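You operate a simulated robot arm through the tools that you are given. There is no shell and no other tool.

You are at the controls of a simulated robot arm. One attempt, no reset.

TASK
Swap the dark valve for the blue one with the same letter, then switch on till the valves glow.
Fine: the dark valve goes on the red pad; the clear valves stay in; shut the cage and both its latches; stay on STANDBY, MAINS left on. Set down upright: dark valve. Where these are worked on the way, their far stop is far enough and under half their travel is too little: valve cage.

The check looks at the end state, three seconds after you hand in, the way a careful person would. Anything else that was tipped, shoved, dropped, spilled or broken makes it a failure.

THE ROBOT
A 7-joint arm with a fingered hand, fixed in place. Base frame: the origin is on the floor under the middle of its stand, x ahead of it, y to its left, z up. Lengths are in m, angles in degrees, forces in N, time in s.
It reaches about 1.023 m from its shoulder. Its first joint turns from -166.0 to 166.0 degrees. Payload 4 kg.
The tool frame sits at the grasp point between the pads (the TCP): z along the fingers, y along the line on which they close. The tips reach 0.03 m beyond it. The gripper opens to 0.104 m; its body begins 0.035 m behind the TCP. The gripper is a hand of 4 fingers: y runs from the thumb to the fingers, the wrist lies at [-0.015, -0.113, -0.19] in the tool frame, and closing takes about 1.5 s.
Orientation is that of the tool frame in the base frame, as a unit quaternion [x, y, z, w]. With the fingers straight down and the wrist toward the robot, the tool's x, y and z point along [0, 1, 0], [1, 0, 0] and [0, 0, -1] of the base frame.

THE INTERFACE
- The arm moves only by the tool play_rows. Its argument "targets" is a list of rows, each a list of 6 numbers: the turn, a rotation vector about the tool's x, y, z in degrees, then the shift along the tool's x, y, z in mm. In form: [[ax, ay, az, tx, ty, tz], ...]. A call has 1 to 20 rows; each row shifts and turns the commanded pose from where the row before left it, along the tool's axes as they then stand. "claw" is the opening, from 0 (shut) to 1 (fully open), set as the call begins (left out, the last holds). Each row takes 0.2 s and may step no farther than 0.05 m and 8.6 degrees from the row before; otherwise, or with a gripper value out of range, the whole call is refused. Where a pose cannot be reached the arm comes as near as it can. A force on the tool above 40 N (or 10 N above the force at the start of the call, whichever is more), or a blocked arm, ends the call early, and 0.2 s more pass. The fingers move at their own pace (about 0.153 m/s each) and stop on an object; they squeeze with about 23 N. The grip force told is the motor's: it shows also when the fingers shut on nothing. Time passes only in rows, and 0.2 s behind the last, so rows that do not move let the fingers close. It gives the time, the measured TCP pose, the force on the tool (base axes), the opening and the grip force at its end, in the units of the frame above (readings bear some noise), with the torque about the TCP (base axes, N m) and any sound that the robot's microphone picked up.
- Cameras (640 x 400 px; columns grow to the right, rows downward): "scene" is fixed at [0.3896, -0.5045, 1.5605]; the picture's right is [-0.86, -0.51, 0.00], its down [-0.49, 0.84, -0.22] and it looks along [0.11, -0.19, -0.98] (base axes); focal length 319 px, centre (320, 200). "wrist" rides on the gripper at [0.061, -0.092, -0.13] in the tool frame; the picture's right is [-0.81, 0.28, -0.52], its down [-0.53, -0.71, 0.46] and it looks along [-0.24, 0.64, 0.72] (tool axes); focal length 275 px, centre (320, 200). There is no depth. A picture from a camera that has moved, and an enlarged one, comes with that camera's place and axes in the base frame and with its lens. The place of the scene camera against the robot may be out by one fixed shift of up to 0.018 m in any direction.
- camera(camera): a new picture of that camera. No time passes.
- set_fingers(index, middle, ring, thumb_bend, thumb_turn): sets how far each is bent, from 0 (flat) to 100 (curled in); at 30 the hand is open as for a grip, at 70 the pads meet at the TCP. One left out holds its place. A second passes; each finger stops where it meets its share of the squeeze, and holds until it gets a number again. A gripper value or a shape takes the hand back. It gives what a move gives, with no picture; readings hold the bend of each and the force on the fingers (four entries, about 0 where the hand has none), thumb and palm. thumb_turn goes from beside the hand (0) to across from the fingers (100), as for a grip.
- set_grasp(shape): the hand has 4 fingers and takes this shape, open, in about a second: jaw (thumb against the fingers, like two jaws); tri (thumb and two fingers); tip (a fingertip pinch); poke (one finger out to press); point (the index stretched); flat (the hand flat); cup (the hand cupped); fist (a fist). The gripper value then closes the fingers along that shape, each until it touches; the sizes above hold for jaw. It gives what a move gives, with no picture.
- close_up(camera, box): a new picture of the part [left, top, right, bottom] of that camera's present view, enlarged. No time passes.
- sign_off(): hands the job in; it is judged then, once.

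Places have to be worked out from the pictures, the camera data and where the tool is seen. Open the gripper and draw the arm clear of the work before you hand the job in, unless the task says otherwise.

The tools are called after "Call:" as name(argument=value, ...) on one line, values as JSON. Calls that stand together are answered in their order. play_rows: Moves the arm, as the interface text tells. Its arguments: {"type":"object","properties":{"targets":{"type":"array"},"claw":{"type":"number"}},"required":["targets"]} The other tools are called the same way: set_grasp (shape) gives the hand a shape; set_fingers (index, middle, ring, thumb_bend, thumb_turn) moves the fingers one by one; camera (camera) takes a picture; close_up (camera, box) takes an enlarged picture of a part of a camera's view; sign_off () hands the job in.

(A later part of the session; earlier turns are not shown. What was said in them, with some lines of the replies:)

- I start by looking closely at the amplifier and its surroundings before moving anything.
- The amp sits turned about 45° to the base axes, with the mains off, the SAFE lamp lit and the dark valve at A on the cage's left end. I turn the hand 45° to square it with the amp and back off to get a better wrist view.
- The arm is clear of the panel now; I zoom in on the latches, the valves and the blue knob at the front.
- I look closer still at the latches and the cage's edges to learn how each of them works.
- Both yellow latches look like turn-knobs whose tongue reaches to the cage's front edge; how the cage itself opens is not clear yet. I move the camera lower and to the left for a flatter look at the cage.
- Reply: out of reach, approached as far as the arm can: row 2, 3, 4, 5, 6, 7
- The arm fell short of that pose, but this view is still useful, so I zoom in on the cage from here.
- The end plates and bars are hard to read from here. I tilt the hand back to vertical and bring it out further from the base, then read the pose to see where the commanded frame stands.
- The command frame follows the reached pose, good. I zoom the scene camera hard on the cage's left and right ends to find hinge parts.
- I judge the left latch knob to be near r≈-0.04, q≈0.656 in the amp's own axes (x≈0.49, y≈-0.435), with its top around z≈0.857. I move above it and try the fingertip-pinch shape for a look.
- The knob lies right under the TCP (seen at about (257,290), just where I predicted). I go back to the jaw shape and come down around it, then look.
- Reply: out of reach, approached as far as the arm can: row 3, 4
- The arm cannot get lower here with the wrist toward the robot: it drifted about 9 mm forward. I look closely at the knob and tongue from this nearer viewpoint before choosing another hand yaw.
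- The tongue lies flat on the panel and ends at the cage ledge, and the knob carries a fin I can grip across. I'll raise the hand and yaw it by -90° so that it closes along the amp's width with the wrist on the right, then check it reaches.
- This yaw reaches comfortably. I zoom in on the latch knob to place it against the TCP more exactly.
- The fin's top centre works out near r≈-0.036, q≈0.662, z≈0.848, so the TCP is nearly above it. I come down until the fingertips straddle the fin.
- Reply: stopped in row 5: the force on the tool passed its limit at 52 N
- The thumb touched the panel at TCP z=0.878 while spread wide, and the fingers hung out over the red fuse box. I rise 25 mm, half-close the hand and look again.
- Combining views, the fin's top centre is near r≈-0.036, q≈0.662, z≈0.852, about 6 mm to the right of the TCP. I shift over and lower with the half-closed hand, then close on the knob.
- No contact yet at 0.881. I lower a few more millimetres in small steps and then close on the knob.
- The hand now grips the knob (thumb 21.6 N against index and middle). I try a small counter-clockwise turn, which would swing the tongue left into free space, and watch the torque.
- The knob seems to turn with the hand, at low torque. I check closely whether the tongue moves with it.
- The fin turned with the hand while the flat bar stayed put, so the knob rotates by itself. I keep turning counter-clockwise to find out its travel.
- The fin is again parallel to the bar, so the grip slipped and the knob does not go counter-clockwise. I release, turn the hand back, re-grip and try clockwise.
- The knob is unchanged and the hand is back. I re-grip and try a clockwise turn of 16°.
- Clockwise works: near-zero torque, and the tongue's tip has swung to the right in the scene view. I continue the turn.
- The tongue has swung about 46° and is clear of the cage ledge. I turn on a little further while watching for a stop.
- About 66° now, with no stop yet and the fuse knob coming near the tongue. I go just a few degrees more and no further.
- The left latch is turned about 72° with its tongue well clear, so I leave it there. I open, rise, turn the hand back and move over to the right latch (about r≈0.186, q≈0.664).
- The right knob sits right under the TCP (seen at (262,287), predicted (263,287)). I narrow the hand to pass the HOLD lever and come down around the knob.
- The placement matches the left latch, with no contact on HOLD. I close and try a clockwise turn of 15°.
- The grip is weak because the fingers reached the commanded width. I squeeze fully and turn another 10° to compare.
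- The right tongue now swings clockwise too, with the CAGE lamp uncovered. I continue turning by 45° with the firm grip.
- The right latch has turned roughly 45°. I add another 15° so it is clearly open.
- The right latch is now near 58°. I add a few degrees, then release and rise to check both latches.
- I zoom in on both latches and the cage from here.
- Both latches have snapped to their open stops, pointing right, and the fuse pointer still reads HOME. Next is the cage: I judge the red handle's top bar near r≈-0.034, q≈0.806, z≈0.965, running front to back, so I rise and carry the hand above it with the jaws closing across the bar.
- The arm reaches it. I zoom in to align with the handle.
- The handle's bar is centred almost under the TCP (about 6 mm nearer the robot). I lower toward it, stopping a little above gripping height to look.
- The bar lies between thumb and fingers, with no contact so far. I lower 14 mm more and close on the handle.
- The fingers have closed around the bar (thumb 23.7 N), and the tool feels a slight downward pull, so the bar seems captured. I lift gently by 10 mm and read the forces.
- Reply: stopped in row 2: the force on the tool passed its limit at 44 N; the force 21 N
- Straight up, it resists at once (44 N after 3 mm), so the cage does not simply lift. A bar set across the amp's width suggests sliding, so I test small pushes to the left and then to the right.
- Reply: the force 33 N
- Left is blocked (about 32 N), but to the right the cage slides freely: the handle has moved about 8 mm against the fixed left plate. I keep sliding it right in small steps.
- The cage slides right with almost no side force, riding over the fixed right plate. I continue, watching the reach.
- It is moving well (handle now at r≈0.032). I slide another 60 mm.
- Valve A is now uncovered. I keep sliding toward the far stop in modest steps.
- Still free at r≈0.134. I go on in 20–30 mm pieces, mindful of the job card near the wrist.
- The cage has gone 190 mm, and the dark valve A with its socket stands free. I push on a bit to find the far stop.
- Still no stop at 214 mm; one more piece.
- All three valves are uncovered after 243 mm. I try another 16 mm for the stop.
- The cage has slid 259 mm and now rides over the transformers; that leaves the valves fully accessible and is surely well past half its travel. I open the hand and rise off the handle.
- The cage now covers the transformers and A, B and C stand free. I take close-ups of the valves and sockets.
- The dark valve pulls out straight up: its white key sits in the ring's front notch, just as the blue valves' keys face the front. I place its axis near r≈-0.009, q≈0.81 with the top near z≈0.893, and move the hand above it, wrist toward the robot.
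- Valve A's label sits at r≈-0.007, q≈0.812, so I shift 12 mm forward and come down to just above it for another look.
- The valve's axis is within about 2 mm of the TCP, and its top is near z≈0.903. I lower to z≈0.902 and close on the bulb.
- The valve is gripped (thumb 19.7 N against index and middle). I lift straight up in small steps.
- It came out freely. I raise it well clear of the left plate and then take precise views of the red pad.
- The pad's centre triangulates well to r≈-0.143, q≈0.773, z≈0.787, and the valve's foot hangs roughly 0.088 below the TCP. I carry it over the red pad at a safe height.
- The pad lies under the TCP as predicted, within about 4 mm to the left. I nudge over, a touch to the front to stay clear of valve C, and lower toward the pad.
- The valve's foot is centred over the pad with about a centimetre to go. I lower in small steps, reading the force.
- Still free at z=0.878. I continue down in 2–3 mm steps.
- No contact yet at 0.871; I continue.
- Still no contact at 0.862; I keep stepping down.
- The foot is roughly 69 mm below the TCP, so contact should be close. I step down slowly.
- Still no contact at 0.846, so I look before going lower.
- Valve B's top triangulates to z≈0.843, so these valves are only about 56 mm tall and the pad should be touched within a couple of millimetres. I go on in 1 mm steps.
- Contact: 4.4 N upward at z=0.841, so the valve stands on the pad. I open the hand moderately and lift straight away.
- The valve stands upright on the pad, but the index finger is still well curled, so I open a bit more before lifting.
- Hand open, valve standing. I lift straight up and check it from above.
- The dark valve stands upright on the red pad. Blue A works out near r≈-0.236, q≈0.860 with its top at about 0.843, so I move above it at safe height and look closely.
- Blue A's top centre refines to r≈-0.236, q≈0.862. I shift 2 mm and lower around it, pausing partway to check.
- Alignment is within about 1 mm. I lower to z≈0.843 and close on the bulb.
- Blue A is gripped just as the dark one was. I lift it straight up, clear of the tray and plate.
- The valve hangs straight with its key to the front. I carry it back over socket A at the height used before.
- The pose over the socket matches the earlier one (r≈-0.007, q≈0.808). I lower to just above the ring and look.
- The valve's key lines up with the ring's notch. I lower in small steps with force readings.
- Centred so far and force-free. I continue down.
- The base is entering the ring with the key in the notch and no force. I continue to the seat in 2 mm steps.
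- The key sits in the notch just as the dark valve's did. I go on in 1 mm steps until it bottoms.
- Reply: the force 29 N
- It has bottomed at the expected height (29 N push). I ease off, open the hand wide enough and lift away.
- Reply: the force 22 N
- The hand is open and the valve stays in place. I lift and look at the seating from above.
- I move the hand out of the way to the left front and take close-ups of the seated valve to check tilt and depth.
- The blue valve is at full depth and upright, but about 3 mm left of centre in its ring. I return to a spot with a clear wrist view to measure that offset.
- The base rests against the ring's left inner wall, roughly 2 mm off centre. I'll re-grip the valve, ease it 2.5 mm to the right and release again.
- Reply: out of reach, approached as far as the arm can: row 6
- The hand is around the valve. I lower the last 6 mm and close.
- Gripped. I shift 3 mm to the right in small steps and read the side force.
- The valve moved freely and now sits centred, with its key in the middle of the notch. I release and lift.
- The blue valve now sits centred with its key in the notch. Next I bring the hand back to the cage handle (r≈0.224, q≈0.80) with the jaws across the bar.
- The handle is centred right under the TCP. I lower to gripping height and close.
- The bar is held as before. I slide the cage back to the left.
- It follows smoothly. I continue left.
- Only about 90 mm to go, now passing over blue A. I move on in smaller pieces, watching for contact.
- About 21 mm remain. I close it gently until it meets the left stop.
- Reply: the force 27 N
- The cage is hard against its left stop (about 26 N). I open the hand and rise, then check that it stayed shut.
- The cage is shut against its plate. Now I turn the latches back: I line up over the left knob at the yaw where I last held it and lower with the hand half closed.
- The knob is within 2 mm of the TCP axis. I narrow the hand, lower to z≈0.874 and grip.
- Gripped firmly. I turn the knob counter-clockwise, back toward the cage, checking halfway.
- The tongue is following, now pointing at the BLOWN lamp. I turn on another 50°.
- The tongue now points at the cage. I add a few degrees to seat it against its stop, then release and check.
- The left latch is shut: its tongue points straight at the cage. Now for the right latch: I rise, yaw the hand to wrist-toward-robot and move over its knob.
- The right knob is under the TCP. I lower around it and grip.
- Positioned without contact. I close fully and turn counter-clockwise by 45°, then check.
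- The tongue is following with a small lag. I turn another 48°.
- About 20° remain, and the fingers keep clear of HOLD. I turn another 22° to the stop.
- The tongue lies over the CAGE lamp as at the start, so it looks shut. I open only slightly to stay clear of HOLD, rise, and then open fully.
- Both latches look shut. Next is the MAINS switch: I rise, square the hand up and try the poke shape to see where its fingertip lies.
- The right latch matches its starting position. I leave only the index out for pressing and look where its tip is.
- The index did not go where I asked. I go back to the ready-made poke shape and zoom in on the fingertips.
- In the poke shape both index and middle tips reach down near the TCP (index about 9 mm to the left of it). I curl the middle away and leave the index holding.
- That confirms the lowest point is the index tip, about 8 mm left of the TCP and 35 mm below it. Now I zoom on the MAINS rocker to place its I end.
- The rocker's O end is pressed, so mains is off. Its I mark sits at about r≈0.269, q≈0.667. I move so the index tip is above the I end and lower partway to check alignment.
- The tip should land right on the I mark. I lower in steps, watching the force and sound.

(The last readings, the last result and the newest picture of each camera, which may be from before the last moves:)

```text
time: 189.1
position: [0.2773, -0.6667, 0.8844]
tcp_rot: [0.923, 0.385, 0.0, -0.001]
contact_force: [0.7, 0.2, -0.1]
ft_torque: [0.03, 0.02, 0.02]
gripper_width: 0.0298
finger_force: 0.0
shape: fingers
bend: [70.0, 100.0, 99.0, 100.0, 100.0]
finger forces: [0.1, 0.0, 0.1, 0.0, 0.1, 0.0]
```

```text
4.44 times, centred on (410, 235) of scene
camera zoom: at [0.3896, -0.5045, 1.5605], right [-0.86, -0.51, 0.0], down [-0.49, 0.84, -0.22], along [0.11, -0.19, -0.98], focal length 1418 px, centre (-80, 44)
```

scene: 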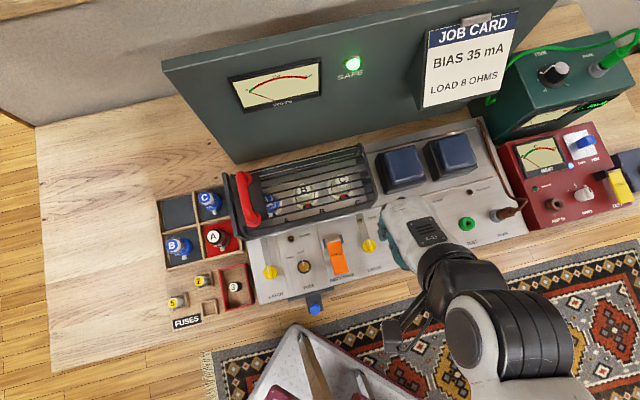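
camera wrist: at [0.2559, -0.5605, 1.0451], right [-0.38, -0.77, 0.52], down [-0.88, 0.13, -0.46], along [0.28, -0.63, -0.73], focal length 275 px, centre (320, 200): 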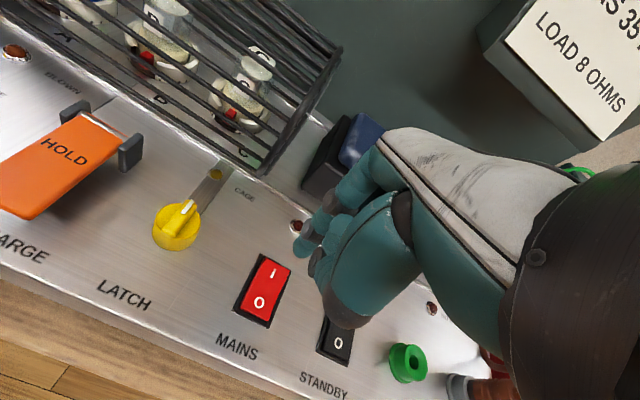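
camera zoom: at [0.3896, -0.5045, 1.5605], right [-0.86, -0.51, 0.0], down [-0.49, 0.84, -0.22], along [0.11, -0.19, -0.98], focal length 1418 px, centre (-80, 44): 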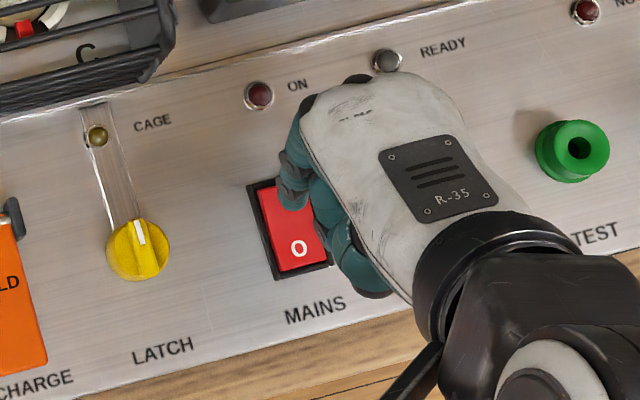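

The tip is right over the I mark. I press down in 3 mm steps.

Call:
play_rows(targets=[[0, 0, 0, 0, 0, 3], [0, 0, 0, 0, 0, 3], [0, 0, 0, 0, 0, 0]])

Call:
play_rows(targets=[[0, 0, 0, 0, 0, 2], [0, 0, 0, 0, 0, 2], [0, 0, 0, 0, 0, 0]])

Call:
close_up(camera="wrist", box=[220, 190, 400, 340])

```text
time: 189.9
position: [0.2763, -0.6659, 0.879]
tcp_rot: [0.923, 0.384, 0.001, -0.001]
contact_force: [0.2, 0.7, 0.3]
ft_torque: [0.01, 0.03, 0.01]
gripper_width: 0.0299
finger_force: 0.1
shape: fingers
bend: [70.0, 100.0, 99.0, 100.0, 100.0]
finger forces: [0.0, 0.0, 0.0, 0.0, 0.0, 0.0]
```

```text
time: 190.7
position: [0.2763, -0.6657, 0.8753]
tcp_rot: [0.923, 0.384, 0.001, -0.001]
contact_force: [-0.6, 0.3, 0.5]
ft_torque: [0.0, -0.02, -0.03]
gripper_width: 0.0296
finger_force: 0.0
shape: fingers
bend: [70.0, 100.0, 99.0, 100.0, 100.0]
finger forces: [0.0, 0.0, 0.0, 0.0, 0.1, 0.0]
```

```text
2.67 times, centred on (310, 265) of wrist
camera zoom: at [0.2544, -0.5594, 1.005], right [-0.38, -0.77, 0.52], down [-0.88, 0.13, -0.46], along [0.28, -0.63, -0.73], focal length 734 px, centre (347, 27)
```

zoom: 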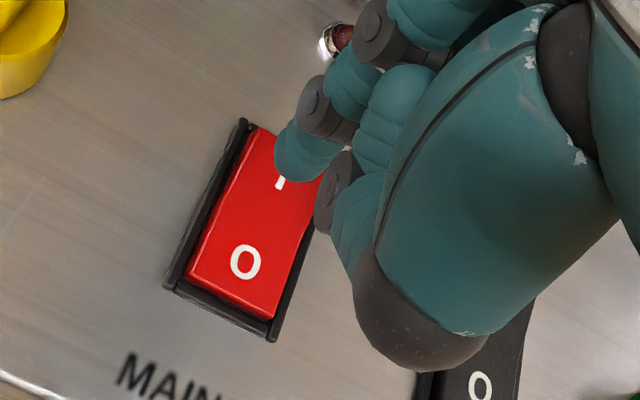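

Nearly touching. I continue down.

Call:
play_rows(targets=[[0, 0, 0, 0, 0, 2], [0, 0, 0, 0, 0, 2], [0, 0, 0, 0, 0, 0]])

Call:
play_rows(targets=[[0, 0, 0, 0, 0, 2], [0, 0, 0, 0, 0, 2], [0, 0, 0, 0, 0, 0]])

Call:
close_up(camera="wrist", box=[220, 190, 400, 340])

```text
time: 191.5
position: [0.2766, -0.6668, 0.8721]
tcp_rot: [0.924, 0.383, 0.0, -0.001]
contact_force: [0.9, 0.4, -0.6]
ft_torque: [0.01, -0.02, -0.02]
gripper_width: 0.03
finger_force: 0.1
shape: fingers
bend: [70.0, 100.0, 99.0, 100.0, 100.0]
finger forces: [0.1, 0.1, 0.0, 0.0, 0.1, 0.1]
```

```text
time: 192.3
position: [0.276, -0.6682, 0.867]
tcp_rot: [0.923, 0.384, 0.001, -0.001]
contact_force: [0.1, 0.1, -1.0]
ft_torque: [0.01, 0.03, 0.03]
gripper_width: 0.0299
finger_force: 0.1
shape: fingers
bend: [70.0, 100.0, 99.0, 100.0, 100.0]
finger forces: [0.1, 0.0, 0.0, 0.0, 0.0, 0.0]
```

```text
2.67 times, centred on (310, 265) of wrist
camera zoom: at [0.2545, -0.5596, 0.9968], right [-0.38, -0.77, 0.52], down [-0.88, 0.13, -0.46], along [0.28, -0.63, -0.73], focal length 734 px, centre (347, 27)
```

zoom: 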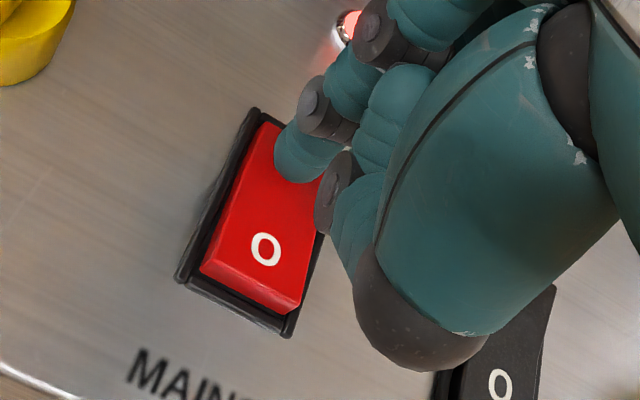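

The ON lamp has lit and the rocker has flipped, so mains is on. I lift straight off without touching STANDBY.

Call:
play_rows(targets=[[0, 0, 0, 0, 0, -10], [0, 0, 0, 0, 0, -30], [0, 0, 0, 0, 0, -45], [0, 0, 0, 0, 0, -45], [0, 0, 0, 0, 0, -45], [0, 0, 0, 0, 0, -40], [0, 0, 0, 0, 0, 0]])

Call:
camera(camera="scene")

Call:
close_up(camera="scene", box=[225, 140, 385, 250])

Call:
camera(camera="wrist")

```text
time: 193.9
position: [0.2763, -0.6677, 1.0821]
tcp_rot: [0.924, 0.384, 0.001, -0.001]
contact_force: [0.2, -1.3, -0.6]
ft_torque: [-0.04, 0.04, 0.04]
gripper_width: 0.0296
finger_force: 0.0
shape: fingers
bend: [70.0, 100.0, 99.0, 100.0, 100.0]
finger forces: [0.0, 0.0, 0.0, 0.0, 0.0, 0.0]
```

```text
taken
```

scene: 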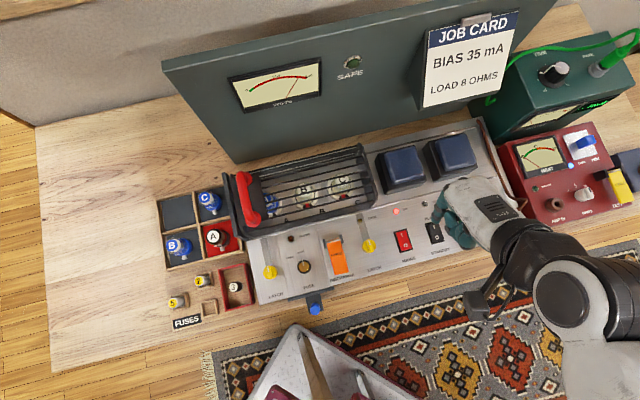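

```text
3.64 times, centred on (305, 195) of scene
camera zoom: at [0.3896, -0.5045, 1.5605], right [-0.86, -0.51, 0.0], down [-0.49, 0.84, -0.22], along [0.11, -0.19, -0.98], focal length 1160 px, centre (374, 218)
```

zoom: 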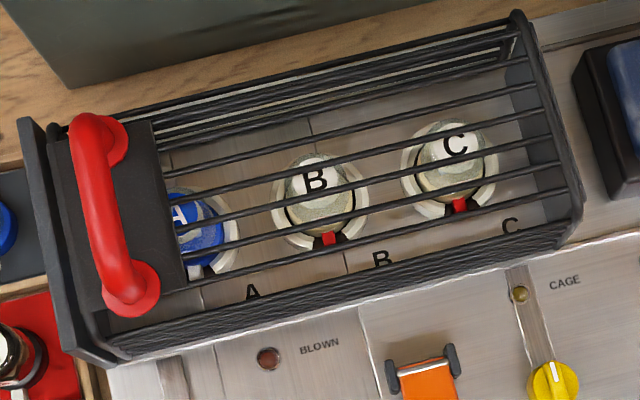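

```text
taken
camera wrist: at [0.255, -0.56, 1.212], right [-0.38, -0.77, 0.52], down [-0.88, 0.13, -0.46], along [0.28, -0.63, -0.73], focal length 275 px, centre (320, 200)
```

wrist: 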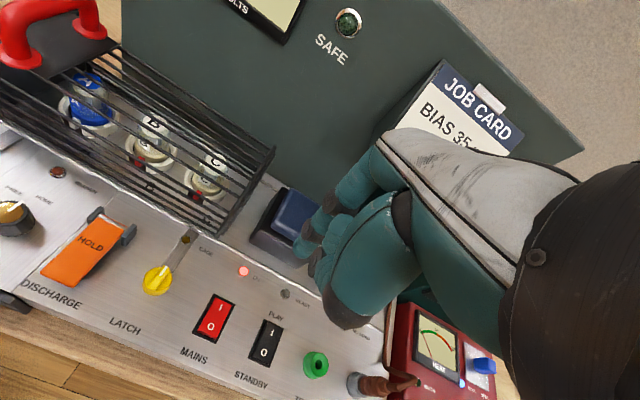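

Mains is on: the ON lamp is lit, SAFE has gone out and VOLTS has risen, while STANDBY is untouched. I draw the hand back clear of the work, open it and let time pass for the valves to warm.

Call:
play_rows(targets=[[0, 0, 0, 0, -30, -20], [0, 0, 0, 0, -40, -10], [0, 0, 0, 0, -40, 0], [0, 0, 0, 0, -30, 0], [0, 0, 0, 0, 0, 0]])

Call:
set_grasp(shape="jaw")

Call:
play_rows(targets=[[0, 0, 0, 0, 0, 0], [0, 0, 0, 0, 0, 0], [0, 0, 0, 0, 0, 0], [0, 0, 0, 0, 0, 0], [0, 0, 0, 0, 0, 0], [0, 0, 0, 0, 0, 0], [0, 0, 0, 0, 0, 0], [0, 0, 0, 0, 0, 0], [0, 0, 0, 0, 0, 0], [0, 0, 0, 0, 0, 0], [0, 0, 0, 0, 0, 0], [0, 0, 0, 0, 0, 0], [0, 0, 0, 0, 0, 0], [0, 0, 0, 0, 0, 0], [0, 0, 0, 0, 0, 0], [0, 0, 0, 0, 0, 0], [0, 0, 0, 0, 0, 0], [0, 0, 0, 0, 0, 0], [0, 0, 0, 0, 0, 0], [0, 0, 0, 0, 0, 0]], claw=1.0)

Call:
camera(camera="scene")

Call:
close_up(camera="scene", box=[225, 140, 385, 250])

Call:
close_up(camera="scene", box=[360, 180, 500, 270])

```text
time: 195.1
position: [0.1777, -0.5675, 1.1134]
tcp_rot: [0.924, 0.383, 0.001, -0.002]
contact_force: [0.6, -0.4, -0.1]
ft_torque: [-0.01, -0.01, 0.0]
gripper_width: 0.0299
finger_force: 0.1
shape: fingers
bend: [70.0, 100.0, 99.0, 100.0, 100.0]
finger forces: [0.0, 0.0, 0.0, 0.0, 0.0, 0.0]
```

```text
time: 196.0
position: [0.1771, -0.5684, 1.113]
tcp_rot: [0.924, 0.383, 0.001, -0.001]
contact_force: [-0.5, -0.5, 0.0]
ft_torque: [0.01, 0.01, 0.01]
gripper_width: 0.1039
finger_force: 0.0
shape: jaw
bend: [30.0, 30.0, 30.0, 30.0, 98.0]
finger forces: [0.1, 0.0, 0.1, 0.0, 0.0, 0.1]
```

```text
time: 200.2
position: [0.1773, -0.5699, 1.1135]
tcp_rot: [0.924, 0.383, 0.001, -0.001]
contact_force: [-0.5, 0.5, -0.7]
ft_torque: [0.0, 0.03, 0.0]
gripper_width: 0.1036
finger_force: 0.0
shape: jaw
bend: [30.0, 30.0, 30.0, 30.0, 98.0]
finger forces: [0.1, 0.1, 0.0, 0.1, 0.0, 0.0]
```

```text
taken
```

scene: 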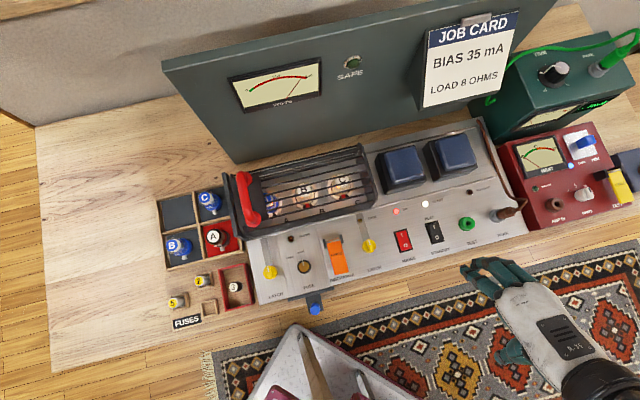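

```text
3.64 times, centred on (305, 195) of scene
camera zoom: at [0.3896, -0.5045, 1.5605], right [-0.86, -0.51, 0.0], down [-0.49, 0.84, -0.22], along [0.11, -0.19, -0.98], focal length 1160 px, centre (374, 218)
```

zoom: 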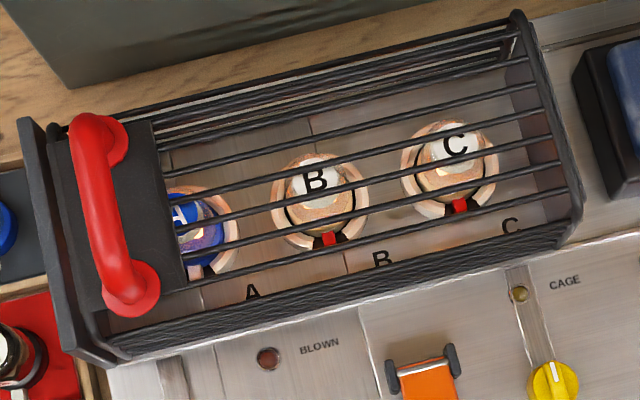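

```text
4.44 times, centred on (430, 225) of scene
camera zoom: at [0.3896, -0.5045, 1.5605], right [-0.86, -0.51, 0.0], down [-0.49, 0.84, -0.22], along [0.11, -0.19, -0.98], focal length 1418 px, centre (-169, 89)
```

zoom: 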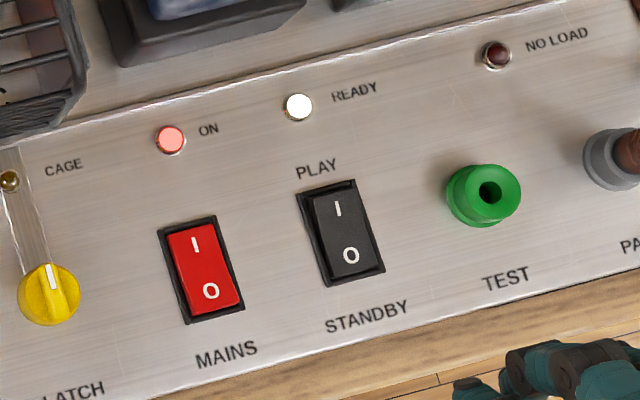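

The READY lamp is lit and all three valves show a warm glow. I wait a few more seconds and then check every item closely.

Call:
play_rows(targets=[[0, 0, 0, 0, 0, 0], [0, 0, 0, 0, 0, 0], [0, 0, 0, 0, 0, 0], [0, 0, 0, 0, 0, 0], [0, 0, 0, 0, 0, 0], [0, 0, 0, 0, 0, 0], [0, 0, 0, 0, 0, 0], [0, 0, 0, 0, 0, 0], [0, 0, 0, 0, 0, 0], [0, 0, 0, 0, 0, 0], [0, 0, 0, 0, 0, 0], [0, 0, 0, 0, 0, 0], [0, 0, 0, 0, 0, 0], [0, 0, 0, 0, 0, 0], [0, 0, 0, 0, 0, 0], [0, 0, 0, 0, 0, 0], [0, 0, 0, 0, 0, 0], [0, 0, 0, 0, 0, 0], [0, 0, 0, 0, 0, 0], [0, 0, 0, 0, 0, 0]])

Call:
close_up(camera="scene", box=[220, 130, 380, 230])

Call:
close_up(camera="scene", box=[240, 220, 400, 320])

Call:
close_up(camera="scene", box=[150, 180, 310, 330])

Call:
close_up(camera="scene", box=[220, 0, 540, 130])

```text
time: 204.4
position: [0.1774, -0.568, 1.113]
tcp_rot: [0.923, 0.384, 0.0, -0.001]
contact_force: [-0.2, -0.2, -0.5]
ft_torque: [-0.02, 0.02, -0.01]
gripper_width: 0.1038
finger_force: 0.1
shape: jaw
bend: [30.0, 30.0, 30.0, 30.0, 98.0]
finger forces: [0.1, 0.1, 0.0, 0.0, 0.0, 0.1]
```

```text
4.00 times, centred on (300, 180) of scene
camera zoom: at [0.3896, -0.5045, 1.5605], right [-0.86, -0.51, 0.0], down [-0.49, 0.84, -0.22], along [0.11, -0.19, -0.98], focal length 1276 px, centre (400, 280)
```

zoom: 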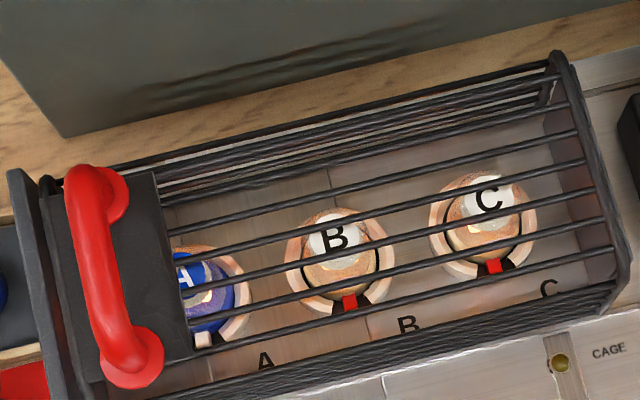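

```text
4.00 times, centred on (320, 270) of scene
camera zoom: at [0.3896, -0.5045, 1.5605], right [-0.86, -0.51, 0.0], down [-0.49, 0.84, -0.22], along [0.11, -0.19, -0.98], focal length 1276 px, centre (320, -80)
```

zoom: 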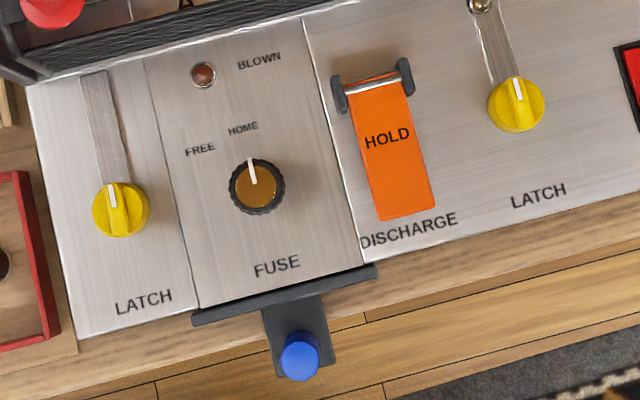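

```text
2.67 times, centred on (230, 255) of scene
camera zoom: at [0.3896, -0.5045, 1.5605], right [-0.86, -0.51, 0.0], down [-0.49, 0.84, -0.22], along [0.11, -0.19, -0.98], focal length 850 px, centre (560, 53)
```

zoom: 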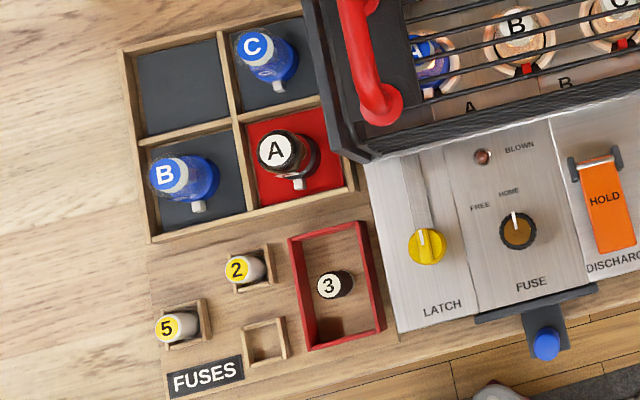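

```text
2.00 times, centred on (380, 65) of scene
camera zoom: at [0.3896, -0.5045, 1.5605], right [-0.86, -0.51, 0.0], down [-0.49, 0.84, -0.22], along [0.11, -0.19, -0.98], focal length 638 px, centre (200, 470)
```

zoom: 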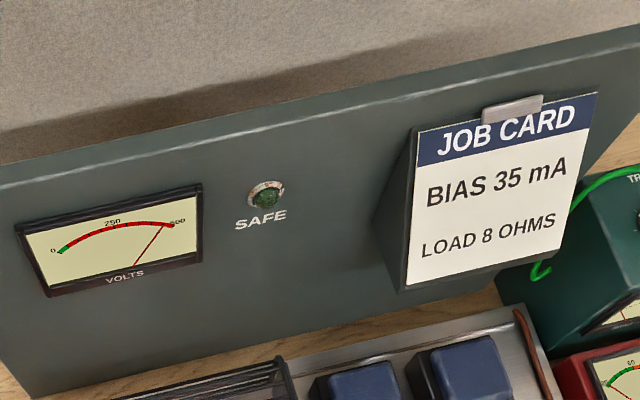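

Everything checks out:

- **Cage and latches:** the cage and both latches are exactly where they were at the start.
- **Valves in the amp:** blue A sits in socket A, and B and C stayed in. All three are glowing, with READY lit.
- **Switches:** MAINS is on and the other switch is still on STANDBY.
- **Dark valve:** it stands upright on the red pad.
- **Other items:** the fuses, knobs and plugs have not moved.

The hand is open and clear of the work, so I hand in.

Call:
sign_off()

```text
The job is handed in.
```

The dark A valve is swapped for the blue A and the amp is switched on. READY is lit and all three valves are glowing.

- **Dark valve:** it stands upright on the red pad.
- **Blue A:** it is seated in socket A with its key in the notch. Clear valves B and C stayed in throughout.
- **Cage:** I slid it about 260 mm to the right to reach the valves without meeting a far stop. It is now shut against its left stop, with both latches turned back to where they started.
- **Switches:** MAINS is on and the amp is still on STANDBY.

I compared the final pictures with the first ones, and the fuses, knobs, HOLD lever and remaining blue valves look unmoved. The hand is open and drawn back from the work.
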